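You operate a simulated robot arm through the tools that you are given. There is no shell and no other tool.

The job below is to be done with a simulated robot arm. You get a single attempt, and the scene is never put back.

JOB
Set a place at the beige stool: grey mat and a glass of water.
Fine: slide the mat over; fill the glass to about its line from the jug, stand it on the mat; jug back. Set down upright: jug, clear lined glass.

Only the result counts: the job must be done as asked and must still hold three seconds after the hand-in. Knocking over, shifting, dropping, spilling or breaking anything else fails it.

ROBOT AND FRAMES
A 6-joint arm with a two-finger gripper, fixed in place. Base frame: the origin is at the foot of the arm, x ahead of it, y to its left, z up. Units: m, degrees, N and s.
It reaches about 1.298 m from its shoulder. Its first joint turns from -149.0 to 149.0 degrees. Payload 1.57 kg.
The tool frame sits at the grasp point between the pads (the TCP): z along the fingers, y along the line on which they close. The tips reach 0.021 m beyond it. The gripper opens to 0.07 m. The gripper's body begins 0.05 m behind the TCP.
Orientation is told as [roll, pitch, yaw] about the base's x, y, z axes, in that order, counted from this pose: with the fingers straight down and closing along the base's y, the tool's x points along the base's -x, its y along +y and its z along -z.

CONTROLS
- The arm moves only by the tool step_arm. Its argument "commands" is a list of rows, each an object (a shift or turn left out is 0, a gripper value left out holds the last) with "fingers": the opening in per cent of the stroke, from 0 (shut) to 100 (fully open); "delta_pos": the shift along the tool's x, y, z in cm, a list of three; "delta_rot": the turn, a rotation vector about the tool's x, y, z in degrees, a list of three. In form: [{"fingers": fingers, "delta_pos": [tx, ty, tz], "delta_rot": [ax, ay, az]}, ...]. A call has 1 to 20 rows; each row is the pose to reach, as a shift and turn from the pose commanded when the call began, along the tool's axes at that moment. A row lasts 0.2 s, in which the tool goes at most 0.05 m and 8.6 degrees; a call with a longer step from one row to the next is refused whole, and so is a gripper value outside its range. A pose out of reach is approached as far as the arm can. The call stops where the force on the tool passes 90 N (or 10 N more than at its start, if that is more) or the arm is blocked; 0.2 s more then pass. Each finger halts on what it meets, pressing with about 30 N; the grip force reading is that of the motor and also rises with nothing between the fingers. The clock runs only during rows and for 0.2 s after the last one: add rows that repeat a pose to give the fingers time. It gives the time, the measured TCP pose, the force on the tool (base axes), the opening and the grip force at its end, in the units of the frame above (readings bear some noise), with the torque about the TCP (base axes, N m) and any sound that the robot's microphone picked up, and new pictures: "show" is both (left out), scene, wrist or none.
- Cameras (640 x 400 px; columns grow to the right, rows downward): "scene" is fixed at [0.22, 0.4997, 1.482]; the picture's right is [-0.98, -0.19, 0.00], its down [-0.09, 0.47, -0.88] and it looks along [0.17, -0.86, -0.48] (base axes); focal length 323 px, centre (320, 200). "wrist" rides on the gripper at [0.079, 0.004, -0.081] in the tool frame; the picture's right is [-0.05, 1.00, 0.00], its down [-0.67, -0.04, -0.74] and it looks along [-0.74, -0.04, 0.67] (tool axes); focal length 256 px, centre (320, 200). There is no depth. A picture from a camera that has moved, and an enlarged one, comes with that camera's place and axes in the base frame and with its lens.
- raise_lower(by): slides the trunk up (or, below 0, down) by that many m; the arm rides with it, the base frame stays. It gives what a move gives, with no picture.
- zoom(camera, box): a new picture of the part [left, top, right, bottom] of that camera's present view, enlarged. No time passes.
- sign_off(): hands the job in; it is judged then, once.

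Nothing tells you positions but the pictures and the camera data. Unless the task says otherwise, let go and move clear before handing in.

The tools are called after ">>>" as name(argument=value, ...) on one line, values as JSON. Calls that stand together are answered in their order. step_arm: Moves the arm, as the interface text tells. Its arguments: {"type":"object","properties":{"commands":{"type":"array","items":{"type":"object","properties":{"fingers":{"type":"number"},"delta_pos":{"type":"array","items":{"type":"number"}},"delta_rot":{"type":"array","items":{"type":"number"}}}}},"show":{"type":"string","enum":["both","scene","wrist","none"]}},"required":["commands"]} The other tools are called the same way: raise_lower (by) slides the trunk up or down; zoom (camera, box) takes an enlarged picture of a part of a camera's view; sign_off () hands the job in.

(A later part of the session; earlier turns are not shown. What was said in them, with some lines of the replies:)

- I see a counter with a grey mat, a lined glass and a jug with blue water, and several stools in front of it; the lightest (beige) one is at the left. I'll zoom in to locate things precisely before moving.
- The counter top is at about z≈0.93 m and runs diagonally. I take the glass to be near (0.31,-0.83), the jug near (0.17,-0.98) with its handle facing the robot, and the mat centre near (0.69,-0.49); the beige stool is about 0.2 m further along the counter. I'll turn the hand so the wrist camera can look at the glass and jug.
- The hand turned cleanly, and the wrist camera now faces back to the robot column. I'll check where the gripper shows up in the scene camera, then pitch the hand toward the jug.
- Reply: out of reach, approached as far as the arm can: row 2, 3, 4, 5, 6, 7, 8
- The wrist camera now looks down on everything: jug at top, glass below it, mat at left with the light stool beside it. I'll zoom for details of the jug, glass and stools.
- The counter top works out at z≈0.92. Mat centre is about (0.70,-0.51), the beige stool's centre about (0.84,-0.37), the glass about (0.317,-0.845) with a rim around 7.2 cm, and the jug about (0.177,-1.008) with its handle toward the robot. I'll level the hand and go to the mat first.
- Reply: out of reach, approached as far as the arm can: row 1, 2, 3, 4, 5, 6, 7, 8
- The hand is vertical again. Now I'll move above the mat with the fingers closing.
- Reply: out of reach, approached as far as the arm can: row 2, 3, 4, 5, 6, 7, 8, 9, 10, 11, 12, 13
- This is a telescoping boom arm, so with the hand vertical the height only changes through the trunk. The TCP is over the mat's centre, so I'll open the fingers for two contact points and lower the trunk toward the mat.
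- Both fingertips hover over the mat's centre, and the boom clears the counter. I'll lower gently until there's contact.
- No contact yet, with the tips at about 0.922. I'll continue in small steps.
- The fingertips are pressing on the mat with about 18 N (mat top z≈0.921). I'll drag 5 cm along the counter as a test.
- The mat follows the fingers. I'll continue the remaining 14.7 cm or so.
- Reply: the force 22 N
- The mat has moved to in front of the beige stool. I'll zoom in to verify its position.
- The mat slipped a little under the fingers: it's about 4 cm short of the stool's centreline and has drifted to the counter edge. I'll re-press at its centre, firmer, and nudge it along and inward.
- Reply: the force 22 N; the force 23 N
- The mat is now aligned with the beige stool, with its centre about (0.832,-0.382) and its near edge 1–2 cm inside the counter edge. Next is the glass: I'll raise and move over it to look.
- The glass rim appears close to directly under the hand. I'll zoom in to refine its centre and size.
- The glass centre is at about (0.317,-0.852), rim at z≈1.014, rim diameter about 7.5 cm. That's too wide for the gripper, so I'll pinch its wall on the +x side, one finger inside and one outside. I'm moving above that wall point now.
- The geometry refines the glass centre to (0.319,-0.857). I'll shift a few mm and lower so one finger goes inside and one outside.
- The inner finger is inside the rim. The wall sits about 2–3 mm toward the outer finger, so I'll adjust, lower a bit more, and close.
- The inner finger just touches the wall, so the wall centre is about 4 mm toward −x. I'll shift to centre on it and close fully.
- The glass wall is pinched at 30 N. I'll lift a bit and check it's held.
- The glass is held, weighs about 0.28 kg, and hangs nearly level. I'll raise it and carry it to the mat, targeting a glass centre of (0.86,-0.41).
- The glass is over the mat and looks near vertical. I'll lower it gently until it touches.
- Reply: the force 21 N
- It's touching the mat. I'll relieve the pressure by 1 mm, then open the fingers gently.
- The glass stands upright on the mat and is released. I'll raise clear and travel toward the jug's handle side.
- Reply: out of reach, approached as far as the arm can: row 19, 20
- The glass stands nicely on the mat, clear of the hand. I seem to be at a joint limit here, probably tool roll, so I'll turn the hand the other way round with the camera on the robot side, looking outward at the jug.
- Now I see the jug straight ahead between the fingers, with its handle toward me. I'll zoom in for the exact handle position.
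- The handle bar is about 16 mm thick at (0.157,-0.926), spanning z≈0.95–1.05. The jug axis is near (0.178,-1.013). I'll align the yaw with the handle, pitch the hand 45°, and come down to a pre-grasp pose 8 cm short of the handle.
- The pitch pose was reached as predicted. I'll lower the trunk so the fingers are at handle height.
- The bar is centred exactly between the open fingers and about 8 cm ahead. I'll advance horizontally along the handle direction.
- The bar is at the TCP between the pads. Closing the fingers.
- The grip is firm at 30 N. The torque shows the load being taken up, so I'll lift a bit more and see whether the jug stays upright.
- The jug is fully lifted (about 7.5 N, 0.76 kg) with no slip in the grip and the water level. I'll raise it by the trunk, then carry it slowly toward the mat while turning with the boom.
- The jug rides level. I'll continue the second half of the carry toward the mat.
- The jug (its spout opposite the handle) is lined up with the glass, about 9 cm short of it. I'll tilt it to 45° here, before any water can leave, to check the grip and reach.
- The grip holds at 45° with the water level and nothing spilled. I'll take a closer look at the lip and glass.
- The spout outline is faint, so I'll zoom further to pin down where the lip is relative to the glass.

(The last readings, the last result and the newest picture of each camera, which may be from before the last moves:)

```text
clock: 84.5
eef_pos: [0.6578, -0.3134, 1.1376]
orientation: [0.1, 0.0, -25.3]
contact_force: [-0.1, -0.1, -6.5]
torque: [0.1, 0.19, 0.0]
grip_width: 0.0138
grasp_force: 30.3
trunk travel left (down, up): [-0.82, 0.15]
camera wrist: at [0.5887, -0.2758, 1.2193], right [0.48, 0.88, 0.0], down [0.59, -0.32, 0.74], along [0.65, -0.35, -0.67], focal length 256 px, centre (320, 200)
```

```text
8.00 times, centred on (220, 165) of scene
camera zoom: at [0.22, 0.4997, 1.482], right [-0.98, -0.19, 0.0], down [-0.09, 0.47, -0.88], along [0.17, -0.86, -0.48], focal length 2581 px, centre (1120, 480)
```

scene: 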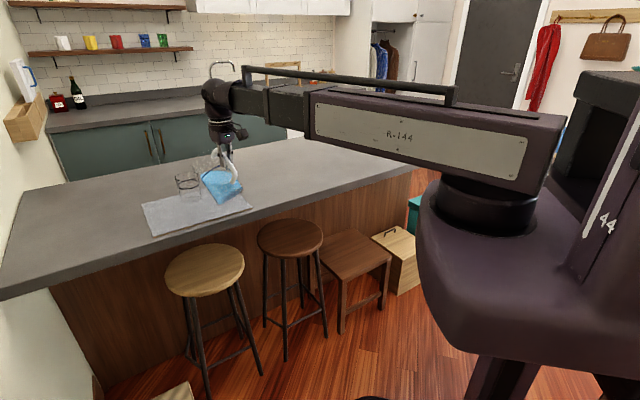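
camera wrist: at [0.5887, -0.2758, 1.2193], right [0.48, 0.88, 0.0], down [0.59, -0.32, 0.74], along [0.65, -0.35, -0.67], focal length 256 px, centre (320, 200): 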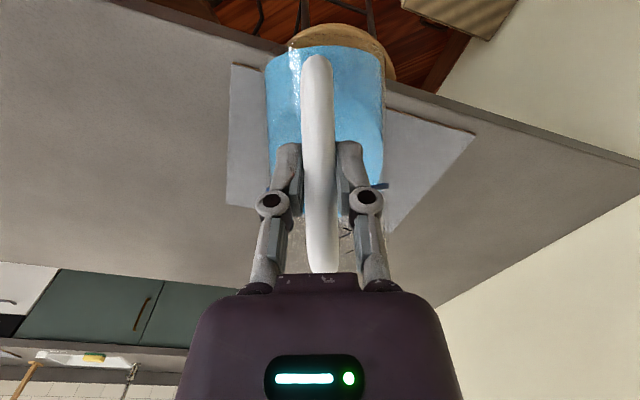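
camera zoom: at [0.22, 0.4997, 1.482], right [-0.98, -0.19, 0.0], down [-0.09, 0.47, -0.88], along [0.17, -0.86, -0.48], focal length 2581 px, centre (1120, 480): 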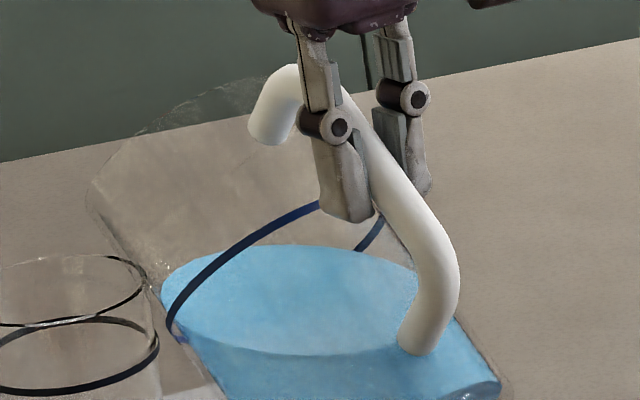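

My geometric model matches the image: the lip is about 13.7 cm ahead of the grip. I'll move forward 7.5 cm at 45° tilt so the lip is over the glass, clearing the rim by about 6 cm.

>>> step_arm(commands=[{"delta_pos": [-1, 0, 0]}, {"delta_pos": [-2.2, 0, 0]}, {"delta_pos": [-3.5, 0, 0]}, {"delta_pos": [-4.8, 0, 0]}, {"delta_pos": [-6, 0, 0]}, {"delta_pos": [-7, 0, 0]}, {"delta_pos": [-7.5, 0, 0]}, {"delta_pos": [-7.5, 0, 0]}])

>>> zoom(camera="scene", box=[160, 130, 260, 210])

>>> zoom(camera="wrist", box=[220, 0, 420, 280])

```text
clock: 86.3
eef_pos: [0.7257, -0.3457, 1.1375]
orientation: [0.1, 0.1, -25.2]
contact_force: [-0.5, -0.6, -6.9]
torque: [0.09, 0.24, 0.02]
grip_width: 0.0136
grasp_force: 30.3
trunk travel left (down, up): [-0.82, 0.15]
camera wrist: at [0.6574, -0.3085, 1.2191], right [0.48, 0.88, 0.0], down [0.59, -0.32, 0.74], along [0.65, -0.35, -0.67], focal length 256 px, centre (320, 200)
```

scene: 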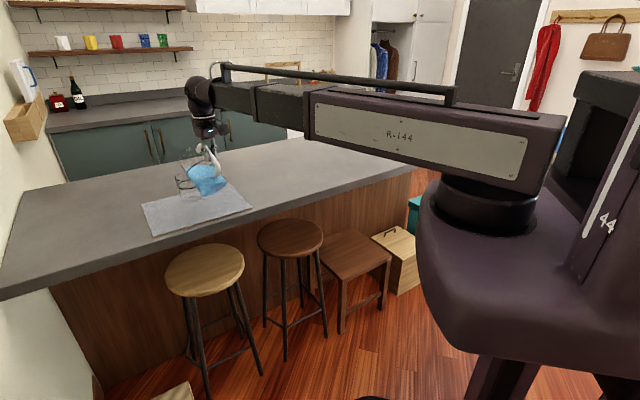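
wrist: 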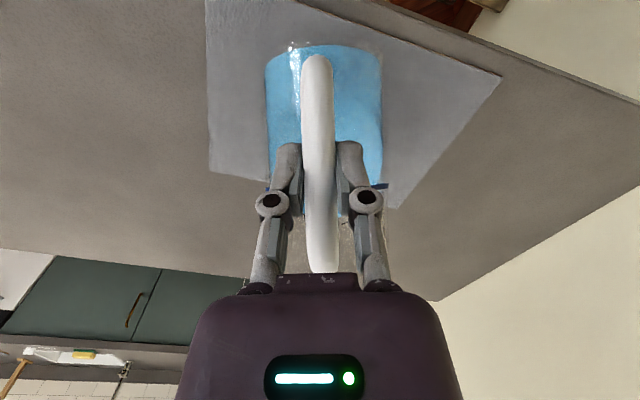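

```text
5.00 times, centred on (210, 170) of scene
camera zoom: at [0.22, 0.4997, 1.482], right [-0.98, -0.19, 0.0], down [-0.09, 0.47, -0.88], along [0.17, -0.86, -0.48], focal length 1613 px, centre (870, 350)
```

zoom: 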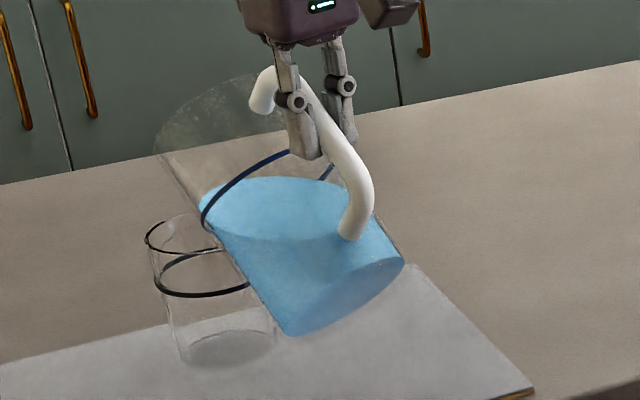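

```text
1.43 times, centred on (320, 140) of wrist
camera zoom: at [0.6574, -0.3085, 1.2191], right [0.48, 0.88, 0.0], down [0.59, -0.32, 0.74], along [0.65, -0.35, -0.67], focal length 366 px, centre (320, 286)
```

zoom: 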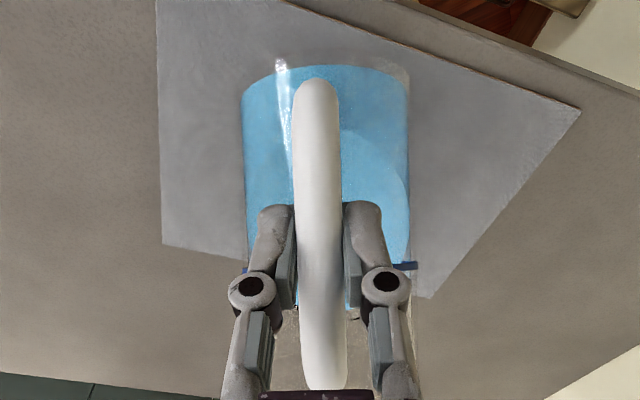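

The lip is now over the glass with safe clearance. I'll tilt gradually to 55°, still just below the expected pour angle.

>>> step_arm(commands=[{"delta_pos": [-0.1, 0, -0.01], "delta_rot": [0, 2, 0]}, {"delta_pos": [-0.2, 0, -0.05], "delta_rot": [0, 4, 0]}, {"delta_pos": [-0.3, 0, -0.1], "delta_rot": [0, 6, 0]}, {"delta_pos": [-0.4, 0, -0.19], "delta_rot": [0, 8, 0]}, {"delta_pos": [-0.5, 0, -0.29], "delta_rot": [0, 10, 0]}, {"delta_pos": [-0.5, 0, -0.29], "delta_rot": [0, 10, 0]}])

>>> zoom(camera="scene", box=[160, 130, 260, 210])

```text
clock: 87.7
eef_pos: [0.7305, -0.3471, 1.1428]
orientation: [0.1, 10.1, -25.3]
contact_force: [0.1, 0.9, -7.7]
torque: [0.03, 0.13, -0.02]
grip_width: 0.0137
grasp_force: 30.5
trunk travel left (down, up): [-0.82, 0.15]
camera wrist: at [0.6751, -0.3162, 1.2345], right [0.47, 0.88, -0.01], down [0.7, -0.37, 0.62], along [0.54, -0.3, -0.79], focal length 256 px, centre (320, 200)
```

scene: 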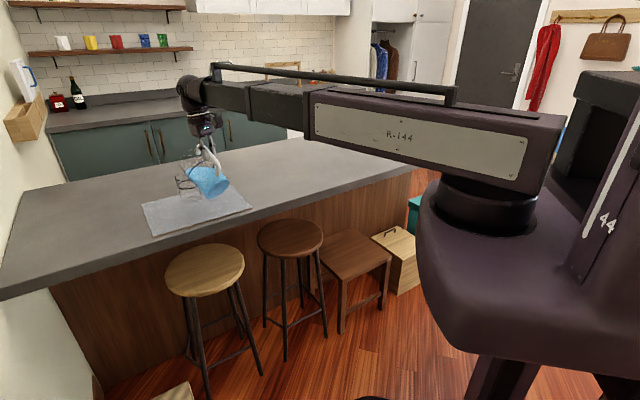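
wrist: 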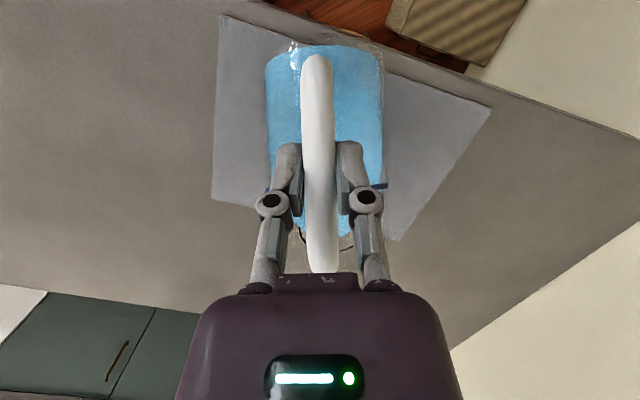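

```text
5.00 times, centred on (210, 170) of scene
camera zoom: at [0.22, 0.4997, 1.482], right [-0.98, -0.19, 0.0], down [-0.09, 0.47, -0.88], along [0.17, -0.86, -0.48], focal length 1613 px, centre (870, 350)
```

zoom: 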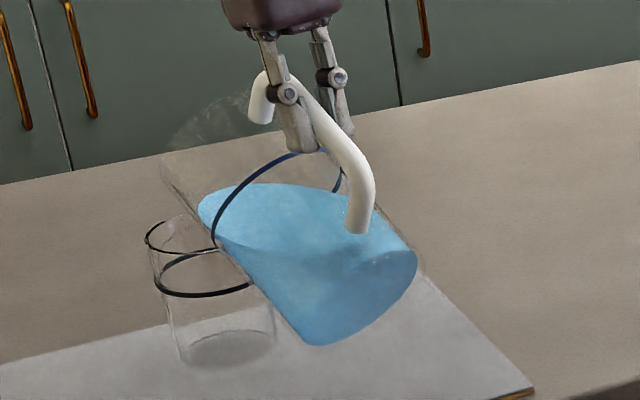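

The water is close to, but not yet at, the lip. I'll continue to 60° in small steps and watch the force and picture.

>>> step_arm(commands=[{"delta_pos": [-0.1, 0, -0.15], "delta_rot": [0, 2, 0]}, {"delta_pos": [-0.2, 0, -0.3], "delta_rot": [0, 4, 0]}, {"delta_pos": [-0.27, 0, -0.41], "delta_rot": [0, 5, 0]}, {"delta_pos": [-0.27, 0, -0.41], "delta_rot": [0, 5, 0]}], show="wrist")

>>> zoom(camera="scene", box=[160, 130, 260, 210])

```text
clock: 88.7
eef_pos: [0.7325, -0.3484, 1.1448]
orientation: [0.2, 15.0, -25.3]
contact_force: [-0.2, -0.1, -6.9]
torque: [0.03, 0.05, -0.03]
grip_width: 0.0139
grasp_force: 30.3
trunk travel left (down, up): [-0.82, 0.15]
camera wrist: at [0.6858, -0.3221, 1.2432], right [0.47, 0.88, -0.01], down [0.74, -0.39, 0.55], along [0.48, -0.27, -0.84], focal length 256 px, centre (320, 200)
```

wrist: 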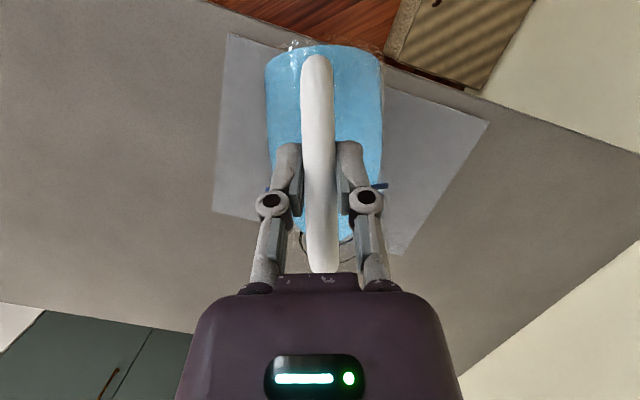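

```text
5.00 times, centred on (210, 170) of scene
camera zoom: at [0.22, 0.4997, 1.482], right [-0.98, -0.19, 0.0], down [-0.09, 0.47, -0.88], along [0.17, -0.86, -0.48], focal length 1613 px, centre (870, 350)
```

zoom: 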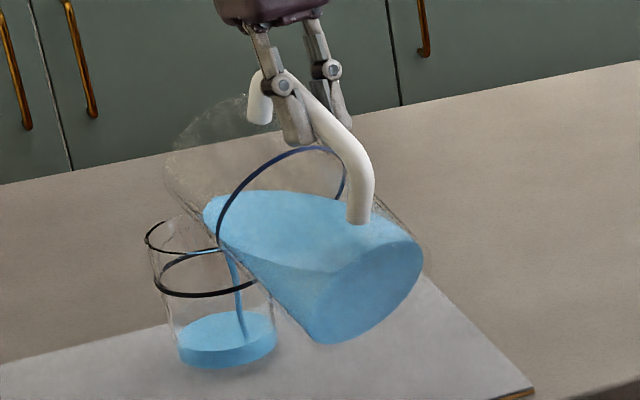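

Water is now flowing into the glass, already about 20% full, and the stream lands well inside. I'll hold here, nudge 5 mm forward, and watch the level.

>>> step_arm(commands=[{"delta_pos": [-0.3, 0, -0.08]}, {"delta_pos": [-0.45, 0, -0.12]}], show="none")

>>> zoom(camera="scene", box=[160, 130, 260, 210])

```text
clock: 89.3
eef_pos: [0.7371, -0.351, 1.1446]
orientation: [0.1, 15.1, -25.3]
contact_force: [0.2, -0.2, -6.4]
torque: [0.01, 0.09, -0.01]
grip_width: 0.014
grasp_force: 30.2
trunk travel left (down, up): [-0.82, 0.15]
```

```text
5.00 times, centred on (210, 170) of scene
camera zoom: at [0.22, 0.4997, 1.482], right [-0.98, -0.19, 0.0], down [-0.09, 0.47, -0.88], along [0.17, -0.86, -0.48], focal length 1613 px, centre (870, 350)
```

zoom: 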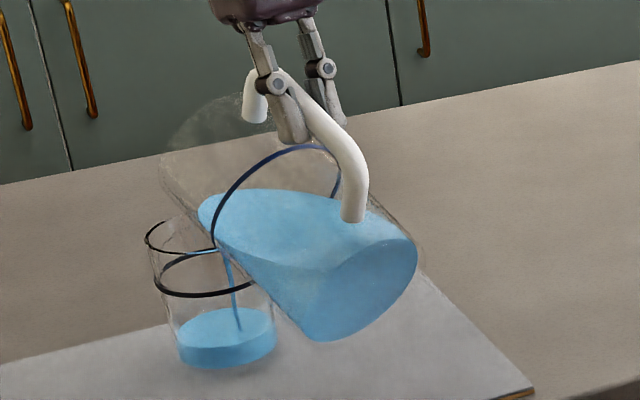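

The flow tapers off at this angle, with the stream near the glass centre. I'll tilt 2° more and hold.

>>> step_arm(commands=[{"delta_pos": [-0.14, 0, -0.13], "delta_rot": [0, 1, 0]}, {"delta_pos": [-0.27, 0, -0.26], "delta_rot": [0, 2, 0]}, {"delta_pos": [-0.27, 0, -0.26], "delta_rot": [0, 2, 0]}], show="none")

>>> zoom(camera="scene", box=[160, 130, 260, 210])

```text
clock: 90.1
eef_pos: [0.741, -0.3526, 1.1475]
orientation: [0.1, 17.2, -25.4]
contact_force: [-1.1, -0.3, -6.8]
torque: [0.0, 0.07, -0.01]
grip_width: 0.014
grasp_force: 30.3
trunk travel left (down, up): [-0.82, 0.15]
```

```text
5.00 times, centred on (210, 170) of scene
camera zoom: at [0.22, 0.4997, 1.482], right [-0.98, -0.19, 0.0], down [-0.09, 0.47, -0.88], along [0.17, -0.86, -0.48], focal length 1613 px, centre (870, 350)
```

zoom: 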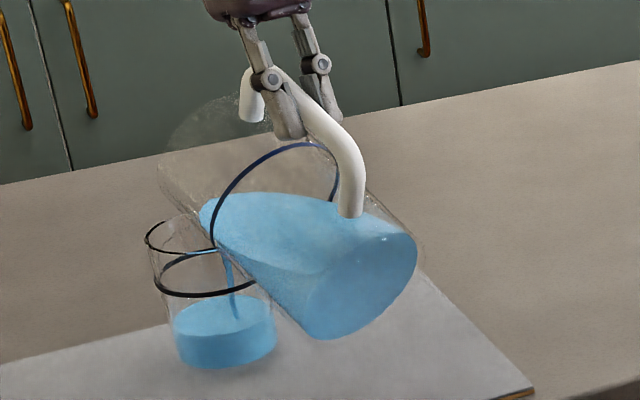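

The level is about 40% of the way to the line. Another 2° and hold.

>>> step_arm(commands=[{"delta_pos": [-0.14, 0, -0.14], "delta_rot": [0, 1, 0]}, {"delta_pos": [-0.27, 0, -0.28], "delta_rot": [0, 2, 0]}, {"delta_pos": [-0.27, 0, -0.28], "delta_rot": [0, 2, 0]}], show="none")

>>> zoom(camera="scene", box=[160, 130, 260, 210])

```text
clock: 90.9
eef_pos: [0.7447, -0.3531, 1.1484]
orientation: [0.0, 19.2, -25.3]
contact_force: [0.4, 0.8, -6.5]
torque: [0.0, 0.05, 0.0]
grip_width: 0.0137
grasp_force: 30.0
trunk travel left (down, up): [-0.82, 0.15]
```

```text
5.00 times, centred on (210, 170) of scene
camera zoom: at [0.22, 0.4997, 1.482], right [-0.98, -0.19, 0.0], down [-0.09, 0.47, -0.88], along [0.17, -0.86, -0.48], focal length 1613 px, centre (870, 350)
```

zoom: 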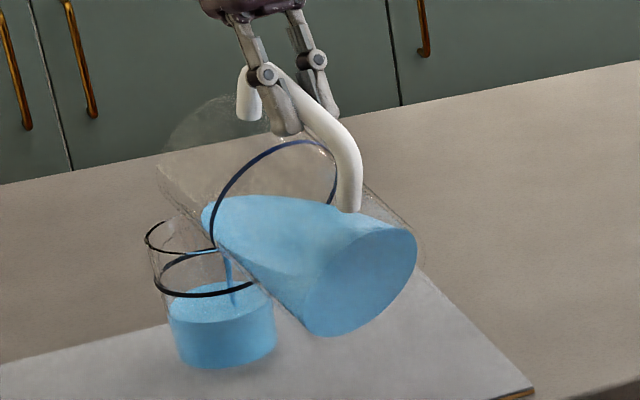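

About 60% of the way. Another 2°.

>>> step_arm(commands=[{"delta_pos": [-0.13, 0, -0.15], "delta_rot": [0, 1, 0]}, {"delta_pos": [-0.26, 0, -0.3], "delta_rot": [0, 2, 0]}, {"delta_pos": [-0.26, 0, -0.3], "delta_rot": [0, 2, 0]}], show="none")

>>> zoom(camera="scene", box=[160, 130, 260, 210])

```text
clock: 91.7
eef_pos: [0.7467, -0.3554, 1.1506]
orientation: [0.1, 21.1, -25.3]
contact_force: [0.3, -0.3, -4.7]
torque: [-0.02, 0.02, 0.04]
grip_width: 0.0138
grasp_force: 29.8
trunk travel left (down, up): [-0.82, 0.15]
```

```text
5.00 times, centred on (210, 170) of scene
camera zoom: at [0.22, 0.4997, 1.482], right [-0.98, -0.19, 0.0], down [-0.09, 0.47, -0.88], along [0.17, -0.86, -0.48], focal length 1613 px, centre (870, 350)
```

zoom: 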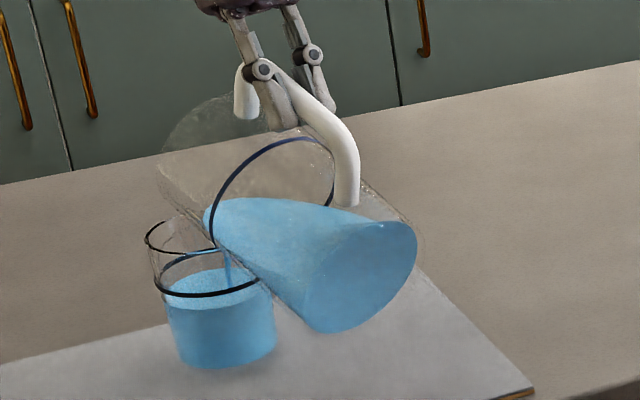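

About 80% filled. I'll tilt just 1° more, then check.

>>> step_arm(commands=[{"delta_pos": [-0.12, 0, -0.15], "delta_rot": [0, 1, 0]}], show="none")

>>> zoom(camera="scene", box=[180, 155, 230, 195])

```text
clock: 92.1
eef_pos: [0.7481, -0.3554, 1.1525]
orientation: [0.1, 22.1, -25.3]
contact_force: [0.4, -0.1, -6.6]
torque: [0.02, 0.03, 0.01]
grip_width: 0.0138
grasp_force: 30.0
trunk travel left (down, up): [-0.82, 0.15]
```

```text
10.00 times, centred on (205, 175) of scene
camera zoom: at [0.22, 0.4997, 1.482], right [-0.98, -0.19, 0.0], down [-0.09, 0.47, -0.88], along [0.17, -0.86, -0.48], focal length 3226 px, centre (1470, 450)
```

zoom: 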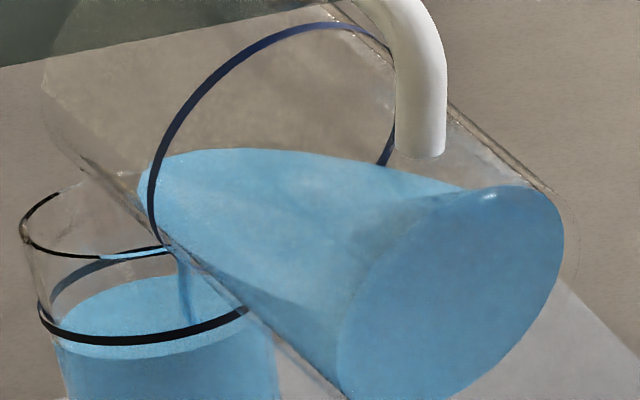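

The level is about 5 mm below the line and still rising. I'll let it run 0.2 s more, then tilt back promptly to stop the flow.

>>> step_arm(commands=[{"delta_pos": [0, 0, 0]}, {"delta_pos": [0.35, 0, 0.75], "delta_rot": [0, -6, 0]}, {"delta_pos": [0.7, 0, 1.46], "delta_rot": [0, -12, 0]}, {"delta_pos": [0.7, 0, 1.46], "delta_rot": [0, -12, 0]}], show="none")

>>> zoom(camera="scene", box=[180, 155, 230, 195])

```text
clock: 93.1
eef_pos: [0.7374, -0.3506, 1.1411]
orientation: [0.1, 10.0, -25.3]
contact_force: [-0.5, 0.3, -6.9]
torque: [0.02, 0.13, -0.01]
grip_width: 0.0137
grasp_force: 30.2
trunk travel left (down, up): [-0.82, 0.15]
```

```text
10.00 times, centred on (205, 175) of scene
camera zoom: at [0.22, 0.4997, 1.482], right [-0.98, -0.19, 0.0], down [-0.09, 0.47, -0.88], along [0.17, -0.86, -0.48], focal length 3226 px, centre (1470, 450)
```

zoom: 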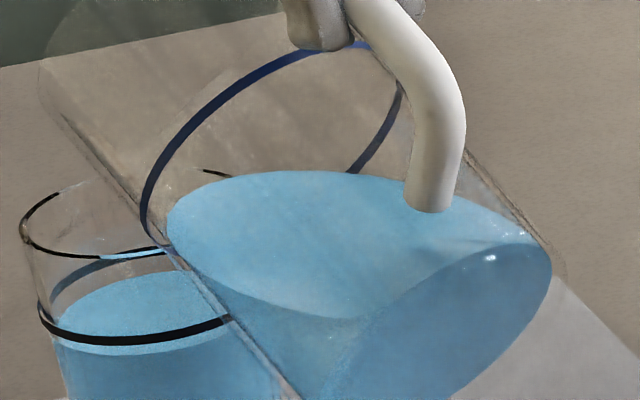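

The flow stopped and the level is about 5 mm under the line. I'll give one short extra pour at the same angle.

>>> step_arm(commands=[{"delta_pos": [-0.51, 0, -0.55], "delta_rot": [0, 6, 0]}, {"delta_pos": [-0.99, 0, -1.28], "delta_rot": [0, 12, 0]}, {"delta_pos": [-0.99, 0, -1.28], "delta_rot": [0, 12, 0]}, {"delta_pos": [-0.51, 0, -0.55], "delta_rot": [0, 6, 0]}, {"delta_pos": [0, 0, 0], "delta_rot": [0, 0, 0]}, {"delta_pos": [0, 0, 0], "delta_rot": [0, 0, 0]}], show="none")

>>> zoom(camera="scene", box=[180, 155, 230, 195])

```text
clock: 94.5
eef_pos: [0.7379, -0.3512, 1.1415]
orientation: [0.1, 10.0, -25.4]
contact_force: [0.5, -0.4, -5.9]
torque: [0.06, 0.08, 0.04]
grip_width: 0.0141
grasp_force: 29.7
trunk travel left (down, up): [-0.82, 0.15]
```

```text
10.00 times, centred on (205, 175) of scene
camera zoom: at [0.22, 0.4997, 1.482], right [-0.98, -0.19, 0.0], down [-0.09, 0.47, -0.88], along [0.17, -0.86, -0.48], focal length 3226 px, centre (1470, 450)
```

zoom: 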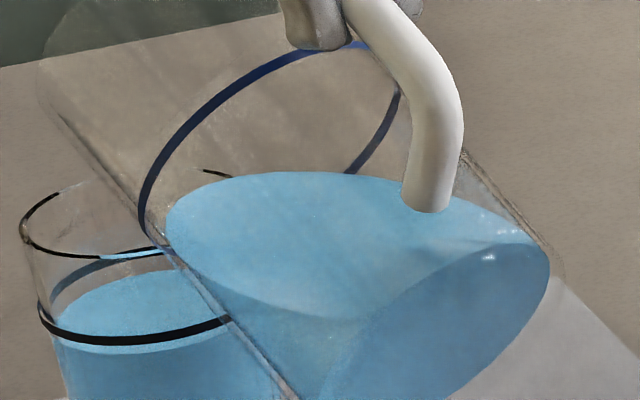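

Only a slight gain. I'll do one more short pour 1° steeper with a slightly longer hold.

>>> step_arm(commands=[{"delta_pos": [-0.51, 0, -0.55], "delta_rot": [0, 6, 0]}, {"delta_pos": [-0.98, 0, -1.22], "delta_rot": [0, 11.5, 0]}, {"delta_pos": [-1.02, 0, -1.42], "delta_rot": [0, 13, 0]}, {"delta_pos": [-1.02, 0, -1.42], "delta_rot": [0, 13, 0]}, {"delta_pos": [-0.51, 0, -0.55], "delta_rot": [0, 6, 0]}, {"delta_pos": [0, 0, 0], "delta_rot": [0, 0, 0]}, {"delta_pos": [0, 0, 0], "delta_rot": [0, 0, 0]}], show="none")

>>> zoom(camera="scene", box=[180, 155, 230, 195])

```text
clock: 96.1
eef_pos: [0.7382, -0.3507, 1.1407]
orientation: [0.1, 9.9, -25.2]
contact_force: [-0.5, -1.0, -6.3]
torque: [0.04, 0.12, 0.0]
grip_width: 0.0138
grasp_force: 30.3
trunk travel left (down, up): [-0.82, 0.15]
```

```text
10.00 times, centred on (205, 175) of scene
camera zoom: at [0.22, 0.4997, 1.482], right [-0.98, -0.19, 0.0], down [-0.09, 0.47, -0.88], along [0.17, -0.86, -0.48], focal length 3226 px, centre (1470, 450)
```

zoom: 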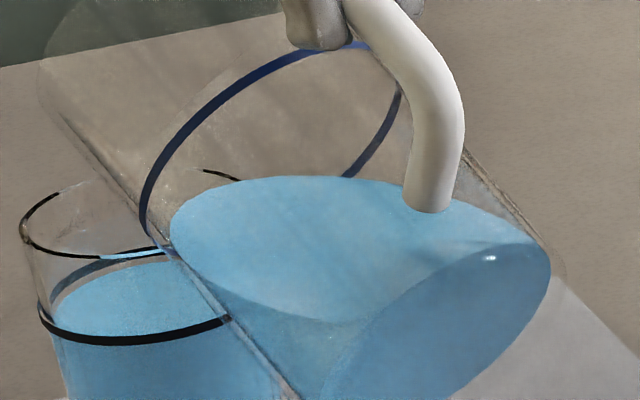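

The water level is now essentially at the line. I'll back the jug away from the glass.

>>> step_arm(commands=[{"delta_pos": [0.8, 0, 0.14]}, {"delta_pos": [2, 0, 0.35]}, {"delta_pos": [3.4, 0, 0.6]}, {"delta_pos": [4.9, 0, 0.86]}, {"delta_pos": [6.3, 0, 1.11]}, {"delta_pos": [7.4, 0, 1.3]}, {"delta_pos": [7.9, 0, 1.39]}, {"delta_pos": [7.9, 0, 1.39]}])

>>> zoom(camera="scene", box=[150, 130, 270, 230])

```text
clock: 97.9
eef_pos: [0.6652, -0.3165, 1.1416]
orientation: [0.2, 10.1, -25.3]
contact_force: [1.0, -0.9, -6.1]
torque: [0.06, 0.07, 0.0]
grip_width: 0.0137
grasp_force: 30.6
trunk travel left (down, up): [-0.82, 0.15]
camera wrist: at [0.6096, -0.286, 1.2346], right [0.47, 0.88, -0.01], down [0.7, -0.37, 0.62], along [0.54, -0.3, -0.79], focal length 256 px, centre (320, 200)
```

scene: 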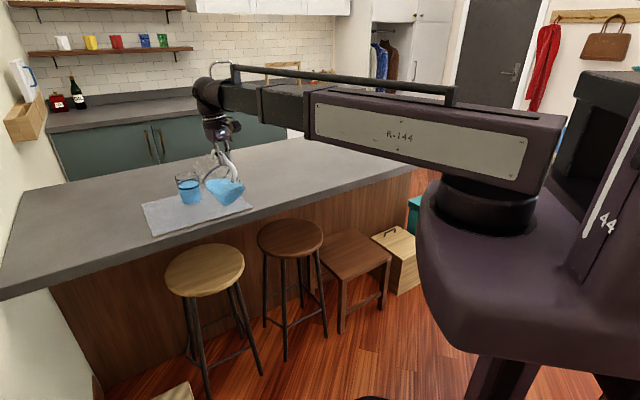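
wrist: 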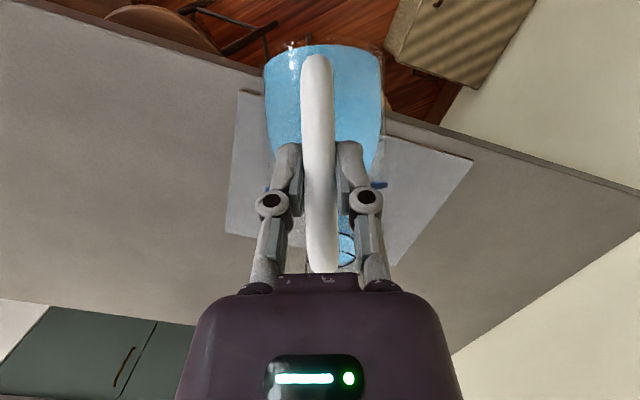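

```text
4.00 times, centred on (210, 180) of scene
camera zoom: at [0.22, 0.4997, 1.482], right [-0.98, -0.19, 0.0], down [-0.09, 0.47, -0.88], along [0.17, -0.86, -0.48], focal length 1290 px, centre (760, 280)
```

zoom: 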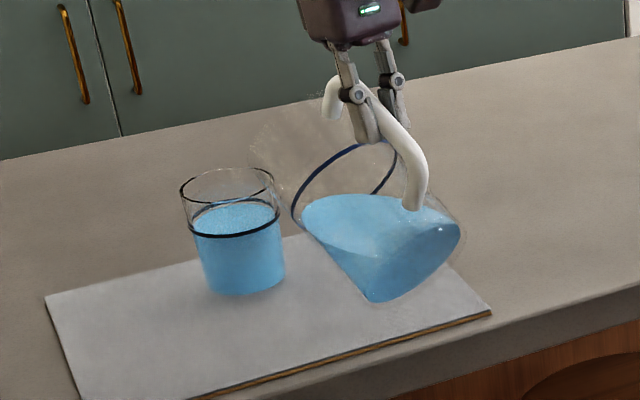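

The glass is filled to its line with no drops outside. Now I'll bring the jug upright.

>>> step_arm(commands=[{"delta_pos": [-0.04, 0, 0.22], "delta_rot": [0, -5, 0]}, {"delta_pos": [-0.05, 0, 0.29], "delta_rot": [0, -10, 0]}, {"delta_pos": [-0.04, 0, 0.22], "delta_rot": [0, -15, 0]}, {"delta_pos": [0, 0, 0], "delta_rot": [0, -20, 0]}, {"delta_pos": [0.06, 0, -0.35], "delta_rot": [0, -25, 0]}, {"delta_pos": [0.15, 0, -0.85], "delta_rot": [0, -30, 0]}, {"delta_pos": [0.26, 0, -1.47], "delta_rot": [0, -35, 0]}, {"delta_pos": [0.39, 0, -2.23], "delta_rot": [0, -40, 0]}, {"delta_pos": [0.55, 0, -3.1], "delta_rot": [0, -45, 0]}, {"delta_pos": [0.72, 0, -4.1], "delta_rot": [0, -50, 0]}, {"delta_pos": [0.92, 0, -5.2], "delta_rot": [0, -55, 0]}, {"delta_pos": [0.92, 0, -5.2], "delta_rot": [0, -55, 0]}])

>>> zoom(camera="scene", box=[140, 60, 360, 240])

```text
clock: 100.5
eef_pos: [0.6665, -0.3161, 1.1927]
orientation: [0.1, -45.0, -25.4]
contact_force: [-0.8, -0.3, -5.7]
torque: [0.19, 0.41, -0.05]
grip_width: 0.0137
grasp_force: 30.4
trunk travel left (down, up): [-0.82, 0.15]
camera wrist: at [0.5657, -0.2648, 1.1937], right [0.46, 0.89, 0.04], down [-0.07, -0.01, 1.0], along [0.88, -0.46, 0.05], focal length 256 px, centre (320, 200)
```

scene: 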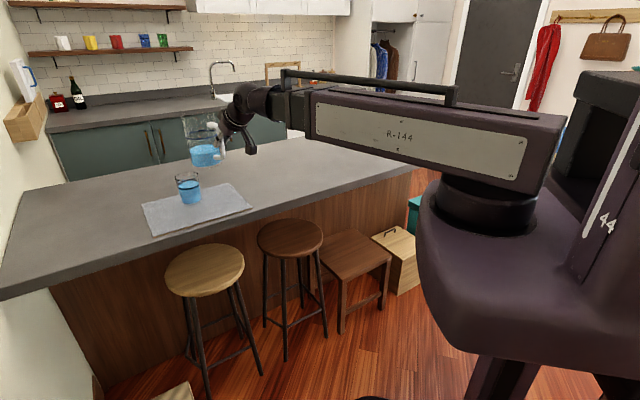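
wrist: 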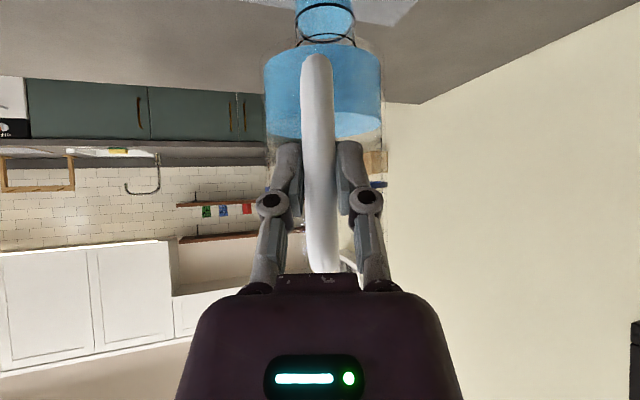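

```text
2.22 times, centred on (250, 150) of scene
camera zoom: at [0.22, 0.4997, 1.482], right [-0.98, -0.19, 0.0], down [-0.09, 0.47, -0.88], along [0.17, -0.86, -0.48], focal length 717 px, centre (476, 311)
```

zoom: 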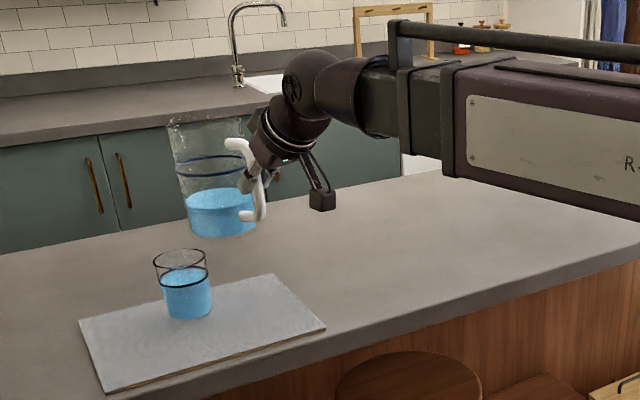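

The jug is upright and the glass is filled to the line. Now I'll carry the jug back along the same path, first half.

>>> step_arm(commands=[{"delta_pos": [0.13, -0.7, -0.13], "delta_rot": [0.3, 0, 0.3]}, {"delta_pos": [0.4, -2.1, -0.4], "delta_rot": [0.96, 0, 0.96]}, {"delta_pos": [0.73, -3.8, -0.73], "delta_rot": [1.8, 0, 1.8]}, {"delta_pos": [1.12, -5.9, -1.12], "delta_rot": [2.77, 0, 2.77]}, {"delta_pos": [1.55, -8.2, -1.55], "delta_rot": [3.83, 0, 3.83]}, {"delta_pos": [1.98, -10.4, -1.98], "delta_rot": [4.89, 0, 4.89]}, {"delta_pos": [2.41, -12.7, -2.41], "delta_rot": [5.95, 0, 5.95]}, {"delta_pos": [2.84, -15, -2.84], "delta_rot": [7, 0, 7]}, {"delta_pos": [3.27, -17.2, -3.27], "delta_rot": [8.07, 0, 8.07]}, {"delta_pos": [3.7, -19.5, -3.7], "delta_rot": [9.13, 0, 9.13]}, {"delta_pos": [4.13, -21.8, -4.13], "delta_rot": [10.2, 0, 10.2]}, {"delta_pos": [4.56, -24, -4.56], "delta_rot": [11.25, 0, 11.25]}, {"delta_pos": [5, -26.3, -5], "delta_rot": [12.3, 0, 12.3]}, {"delta_pos": [5.43, -28.6, -5.43], "delta_rot": [13.4, 0, 13.4]}, {"delta_pos": [5.86, -30.8, -5.86], "delta_rot": [14.43, 0, 14.43]}, {"delta_pos": [6.29, -33.1, -6.29], "delta_rot": [15.5, 0, 15.5]}, {"delta_pos": [6.68, -35.2, -6.68], "delta_rot": [16.46, 0, 16.46]}, {"delta_pos": [7, -36.9, -7], "delta_rot": [17.25, 0, 17.25]}, {"delta_pos": [7.22, -38, -7.22], "delta_rot": [17.8, 0, 17.8]}, {"delta_pos": [7.32, -38.5, -7.32], "delta_rot": [18.03, 0, 18.03]}], show="scene")

```text
clock: 104.7
eef_pos: [0.4069, -0.621, 1.194]
orientation: [0.2, -44.9, -50.9]
contact_force: [0.7, 0.2, -6.2]
torque: [0.33, 0.27, -0.03]
grip_width: 0.0139
grasp_force: 30.1
trunk travel left (down, up): [-0.82, 0.15]
```

scene: 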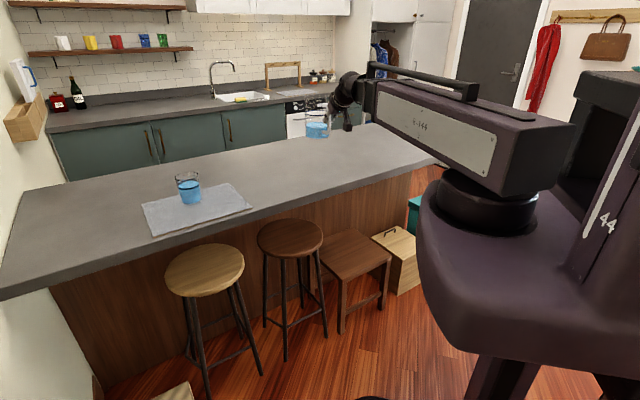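

Halfway back with the jug level. Now the second half, to the jug's original spot.

>>> step_arm(commands=[{"delta_pos": [-0.1, -0.7, 0.1], "delta_rot": [0.3, 0, 0.3]}, {"delta_pos": [-0.3, -2.1, 0.3], "delta_rot": [0.96, 0, 0.96]}, {"delta_pos": [-0.56, -3.85, 0.56], "delta_rot": [1.8, 0, 1.8]}, {"delta_pos": [-0.86, -5.9, 0.86], "delta_rot": [2.75, 0, 2.75]}, {"delta_pos": [-1.19, -8.2, 1.19], "delta_rot": [3.8, 0, 3.8]}, {"delta_pos": [-1.52, -10.5, 1.52], "delta_rot": [4.85, 0, 4.85]}, {"delta_pos": [-1.85, -12.75, 1.85], "delta_rot": [5.9, 0, 5.9]}, {"delta_pos": [-2.18, -15, 2.18], "delta_rot": [6.95, 0, 6.95]}, {"delta_pos": [-2.51, -17.3, 2.51], "delta_rot": [8, 0, 8]}, {"delta_pos": [-2.85, -19.6, 2.85], "delta_rot": [9.06, 0, 9.06]}, {"delta_pos": [-3.18, -21.9, 3.18], "delta_rot": [10.1, 0, 10.1]}, {"delta_pos": [-3.51, -24.15, 3.51], "delta_rot": [11.17, 0, 11.17]}, {"delta_pos": [-3.84, -26.4, 3.84], "delta_rot": [12.2, 0, 12.2]}, {"delta_pos": [-4.17, -28.7, 4.17], "delta_rot": [13.3, 0, 13.3]}, {"delta_pos": [-4.5, -31, 4.5], "delta_rot": [14.3, 0, 14.3]}, {"delta_pos": [-4.84, -33.3, 4.84], "delta_rot": [15.4, 0, 15.4]}, {"delta_pos": [-5.15, -35.4, 5.15], "delta_rot": [16.35, 0, 16.35]}, {"delta_pos": [-5.4, -37.1, 5.4], "delta_rot": [17.1, 0, 17.1]}, {"delta_pos": [-5.55, -38.2, 5.55], "delta_rot": [17.65, 0, 17.65]}, {"delta_pos": [-5.63, -38.7, 5.63], "delta_rot": [17.9, 0, 17.9]}], show="both")

```text
clock: 108.9
eef_pos: [0.1557, -0.9264, 1.1934]
orientation: [0.1, -44.9, -76.2]
contact_force: [-0.6, -0.3, -5.4]
torque: [0.41, 0.11, -0.02]
grip_width: 0.0138
grasp_force: 29.9
trunk travel left (down, up): [-0.82, 0.15]
camera wrist: at [0.1336, -0.8161, 1.1935], right [0.98, 0.2, 0.04], down [-0.05, 0.04, 1.0], along [0.2, -0.98, 0.05], focal length 256 px, centre (320, 200)
```

scene: 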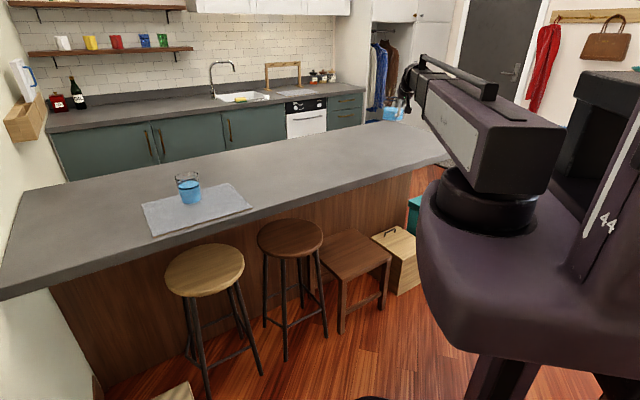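
wrist: 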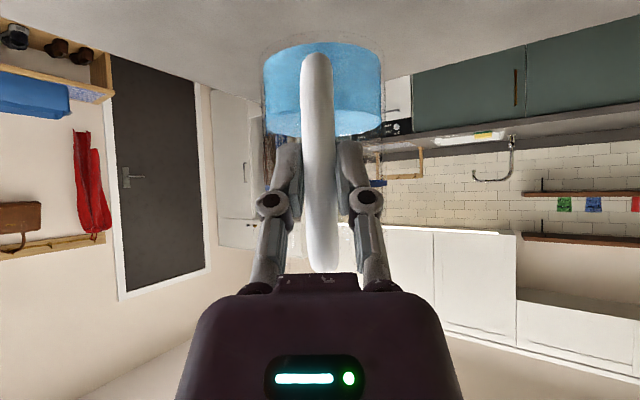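

The jug is back above its original spot. I'll lower it, with fine steps near the counter.

>>> raise_lower(by=-0.172)

>>> raise_lower(by=-0.006)

>>> raise_lower(by=-0.003)

```text
clock: 110.9
eef_pos: [0.157, -0.927, 1.0209]
orientation: [0.0, -44.9, -76.1]
contact_force: [0.1, -0.1, -6.3]
torque: [0.39, 0.14, -0.02]
grip_width: 0.0138
grasp_force: 30.0
trunk travel left (down, up): [-0.648, 0.322]
```

```text
clock: 111.4
eef_pos: [0.1561, -0.9267, 1.0144]
orientation: [-0.1, -44.9, -76.2]
contact_force: [-0.5, -0.8, -2.0]
torque: [-0.08, -0.01, 0.03]
grip_width: 0.0136
grasp_force: 29.8
trunk travel left (down, up): [-0.642, 0.328]
```

```text
clock: 111.9
eef_pos: [0.1562, -0.9264, 1.0126]
orientation: [0.0, -45.0, -76.2]
contact_force: [-0.4, 3.0, 5.9]
torque: [-0.84, -0.2, 0.02]
grip_width: 0.0139
grasp_force: 30.2
trunk travel left (down, up): [-0.639, 0.331]
```

The far edge of the base touches first, so the jug has settled about 2–3° forward in the grip. I'll lift a few mm, pitch the hand back 2.5° to level it, and lower again.

>>> raise_lower(by=0.005)

>>> step_arm(commands=[{"delta_pos": [-0.21, 0, -0.21], "delta_rot": [0, -1.25, 0]}, {"delta_pos": [-0.42, 0, -0.42], "delta_rot": [0, -2.5, 0]}, {"delta_pos": [-0.42, 0, -0.42], "delta_rot": [0, -2.5, 0]}], show="wrist")

>>> raise_lower(by=-0.008)

>>> zoom(camera="scene", box=[345, 100, 445, 185])

```text
clock: 112.5
eef_pos: [0.1563, -0.9261, 1.0167]
orientation: [0.0, -44.7, -76.0]
contact_force: [-0.4, 0.6, -5.2]
torque: [0.4, 0.13, 0.03]
grip_width: 0.0139
grasp_force: 29.9
trunk travel left (down, up): [-0.644, 0.326]
```

```text
clock: 113.3
eef_pos: [0.1572, -0.9271, 1.0232]
orientation: [0.1, -47.5, -76.0]
contact_force: [-0.2, 0.1, -5.7]
torque: [0.45, 0.15, 0.03]
grip_width: 0.0137
grasp_force: 30.1
trunk travel left (down, up): [-0.644, 0.326]
camera wrist: at [0.1339, -0.8157, 1.0184], right [0.98, 0.2, 0.04], down [-0.06, 0.09, 0.99], along [0.2, -0.98, 0.1], focal length 256 px, centre (320, 200)
```

wrist: 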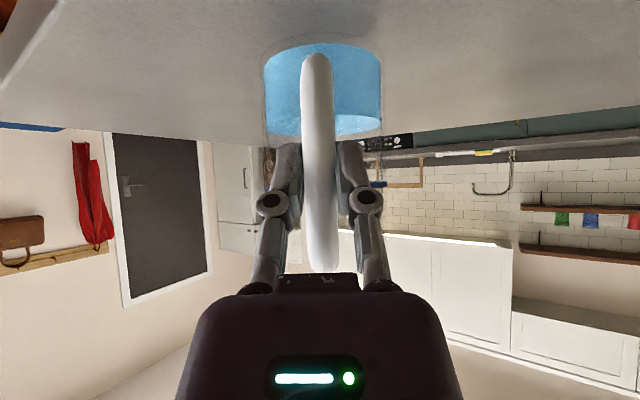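

```text
clock: 113.8
eef_pos: [0.1569, -0.9267, 1.0141]
orientation: [-0.1, -47.5, -76.2]
contact_force: [-1.1, 0.2, -5.3]
torque: [0.43, 0.09, -0.02]
grip_width: 0.0141
grasp_force: 30.3
trunk travel left (down, up): [-0.636, 0.334]
```

```text
4.71 times, centred on (395, 142) of scene
camera zoom: at [0.22, 0.4997, 1.482], right [-0.98, -0.19, 0.0], down [-0.09, 0.47, -0.88], along [0.17, -0.86, -0.48], focal length 1518 px, centre (-33, 471)
```

zoom: 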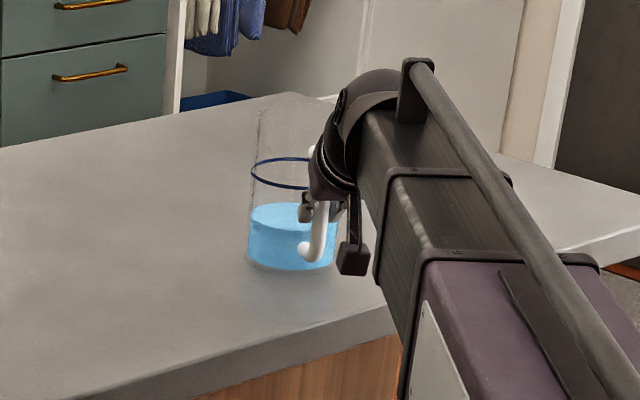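

Now it's level and still hanging a few mm above. I'll lower in small steps to contact.

>>> raise_lower(by=-0.003)

>>> raise_lower(by=-0.002)

>>> raise_lower(by=-0.002)

```text
clock: 114.4
eef_pos: [0.1562, -0.9263, 1.0117]
orientation: [0.0, -47.4, -76.0]
contact_force: [-0.4, -0.2, -5.6]
torque: [0.45, 0.08, 0.0]
grip_width: 0.0139
grasp_force: 30.3
trunk travel left (down, up): [-0.633, 0.337]
```

```text
clock: 114.9
eef_pos: [0.1567, -0.9269, 1.0097]
orientation: [0.0, -47.5, -76.1]
contact_force: [0.2, 0.2, -5.3]
torque: [0.47, 0.13, 0.02]
grip_width: 0.0136
grasp_force: 29.9
trunk travel left (down, up): [-0.631, 0.339]
```

```text
clock: 115.4
eef_pos: [0.1566, -0.9256, 1.008]
orientation: [-0.1, -47.5, -76.2]
contact_force: [0.2, -2.8, 1.6]
torque: [-0.01, -0.01, 0.01]
grip_width: 0.014
grasp_force: 30.5
trunk travel left (down, up): [-0.629, 0.341]
```

The jug is standing flat: force near zero, torque zero, at its original height. I'll open the fingers.

>>> step_arm(commands=[{"fingers": 25}, {"fingers": 35}, {"fingers": 60}, {"fingers": 100}, {"fingers": 100}, {"fingers": 100}])

>>> zoom(camera="wrist", box=[200, 20, 440, 260])

```text
clock: 116.8
eef_pos: [0.1551, -0.9258, 1.0082]
orientation: [0.0, -47.4, -76.0]
contact_force: [-0.6, -0.5, 0.0]
torque: [0.01, 0.0, 0.01]
grip_width: 0.07
grasp_force: 0.0
trunk travel left (down, up): [-0.629, 0.341]
camera wrist: at [0.1338, -0.8152, 1.0039], right [0.98, 0.2, 0.04], down [-0.06, 0.09, 0.99], along [0.2, -0.98, 0.1], focal length 256 px, centre (320, 200)
```

scene: 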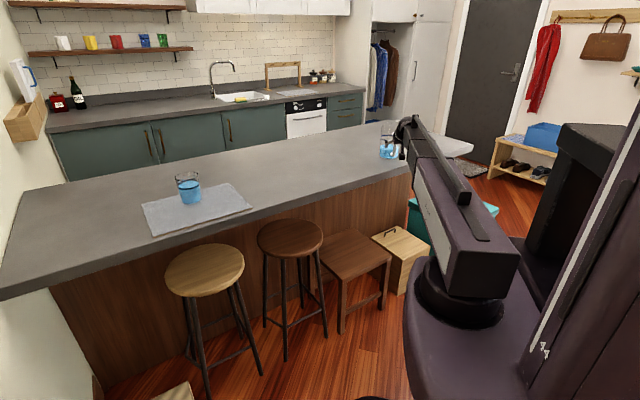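
wrist: 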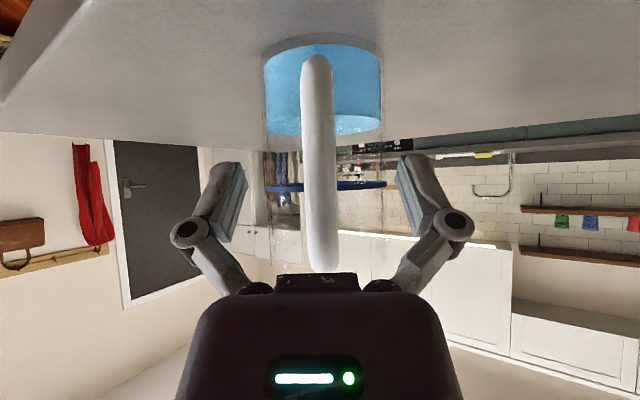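

```text
1.67 times, centred on (320, 140) of wrist
camera zoom: at [0.1338, -0.8152, 1.0039], right [0.98, 0.2, 0.04], down [-0.06, 0.09, 0.99], along [0.2, -0.98, 0.1], focal length 427 px, centre (320, 300)
```

zoom: 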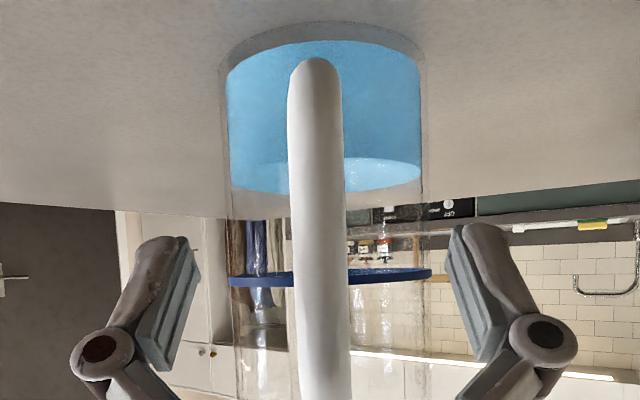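

The jug stands freely with the fingers wide open. I'll back straight away from the handle and then raise.

>>> step_arm(commands=[{"delta_pos": [1, 0, -1.1]}, {"delta_pos": [2.7, 0, -2.95]}, {"delta_pos": [4.5, 0, -4.9]}, {"delta_pos": [6.3, 0, -6.87]}, {"delta_pos": [8.1, 0, -8.84]}, {"delta_pos": [8.1, 0, -8.84]}], show="none")

>>> raise_lower(by=0.25)

>>> step_arm(commands=[{"delta_pos": [0, 0, 0]}, {"delta_pos": [0, 0, 0]}, {"delta_pos": [0, 0, 0]}])

>>> zoom(camera="scene", box=[345, 100, 445, 185])

>>> zoom(camera="scene", box=[120, 140, 280, 250])

>>> zoom(camera="scene", box=[165, 160, 215, 210])

```text
clock: 118.2
eef_pos: [0.1247, -0.8097, 1.0076]
orientation: [0.0, -47.4, -76.1]
contact_force: [0.4, 0.3, 0.9]
torque: [0.0, -0.01, 0.02]
grip_width: 0.0699
grasp_force: 0.1
trunk travel left (down, up): [-0.629, 0.341]
```

```text
clock: 120.8
eef_pos: [0.1255, -0.8087, 1.2586]
orientation: [0.0, -47.4, -76.2]
contact_force: [0.2, -0.4, 0.1]
torque: [-0.05, 0.0, -0.01]
grip_width: 0.0701
grasp_force: 0.1
trunk travel left (down, up): [-0.879, 0.091]
```

```text
clock: 121.6
eef_pos: [0.1256, -0.8092, 1.2584]
orientation: [-0.1, -47.4, -76.1]
contact_force: [-0.2, 0.3, -0.6]
torque: [-0.04, 0.02, 0.0]
grip_width: 0.0695
grasp_force: 0.0
trunk travel left (down, up): [-0.879, 0.091]
camera wrist: at [0.1028, -0.6981, 1.2539], right [0.98, 0.2, 0.04], down [-0.06, 0.09, 0.99], along [0.2, -0.98, 0.1], focal length 256 px, centre (320, 200)
```

scene: 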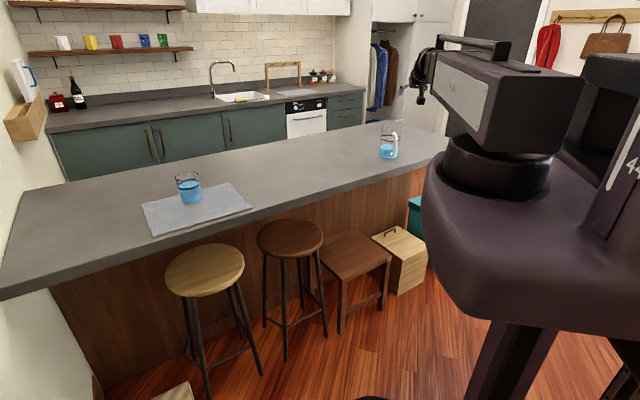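
wrist: 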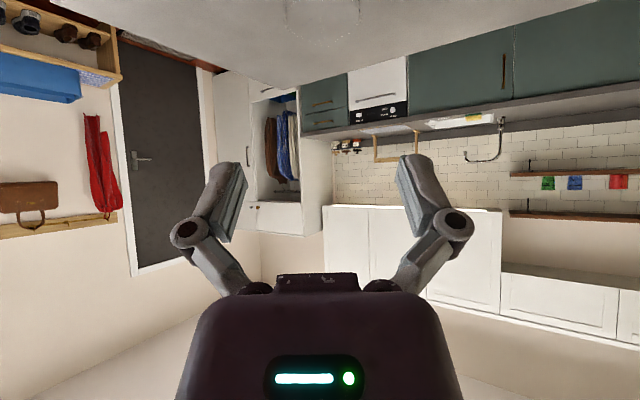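

```text
4.71 times, centred on (395, 142) of scene
camera zoom: at [0.22, 0.4997, 1.482], right [-0.98, -0.19, 0.0], down [-0.09, 0.47, -0.88], along [0.17, -0.86, -0.48], focal length 1518 px, centre (-33, 471)
```

zoom: 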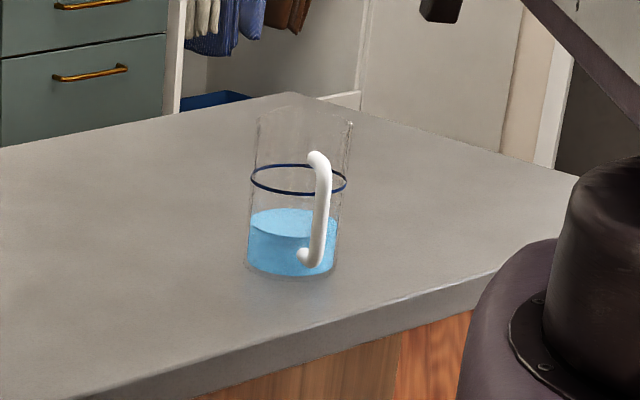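

```text
3.64 times, centred on (200, 195) of scene
camera zoom: at [0.22, 0.4997, 1.482], right [-0.98, -0.19, 0.0], down [-0.09, 0.47, -0.88], along [0.17, -0.86, -0.48], focal length 1173 px, centre (756, 218)
```

zoom: 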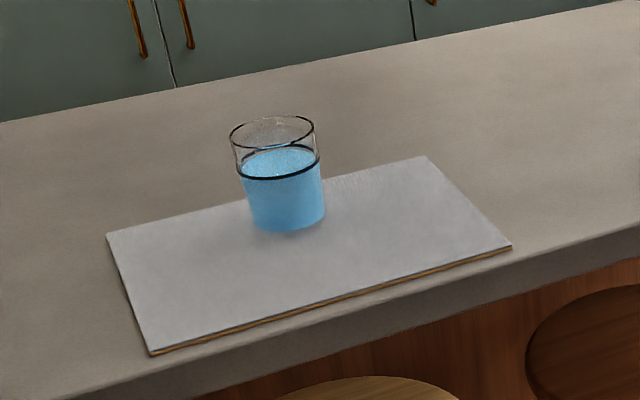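

```text
8.00 times, centred on (190, 185) of scene
camera zoom: at [0.22, 0.4997, 1.482], right [-0.98, -0.19, 0.0], down [-0.09, 0.47, -0.88], along [0.17, -0.86, -0.48], focal length 2581 px, centre (1360, 320)
```

zoom: 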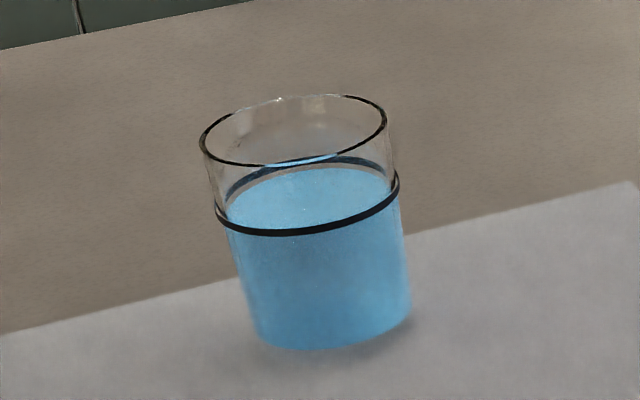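

The mat lies in front of the beige stool with the glass upright on it, filled to about its line. The jug is upright back at its original spot, nothing looks spilled, and the hand is clear. Handing in.

>>> sign_off()

```text
The job is handed in.
```

The place is set at the beige stool, and I've handed the job in.

- **Mat:** it lies on the counter in front of the stool, with its near edge 1–2 cm in from the counter edge. By my estimate it sits about 2 cm off the stool's centreline.
- **Glass:** it stands upright on the mat. The water is at the line or a millimetre or two below it.
- **Jug:** it's upright at its original spot, with the handle facing the same way as before.

I saw no water outside the glass or jug in the pictures. The gripper is open and clear of everything.
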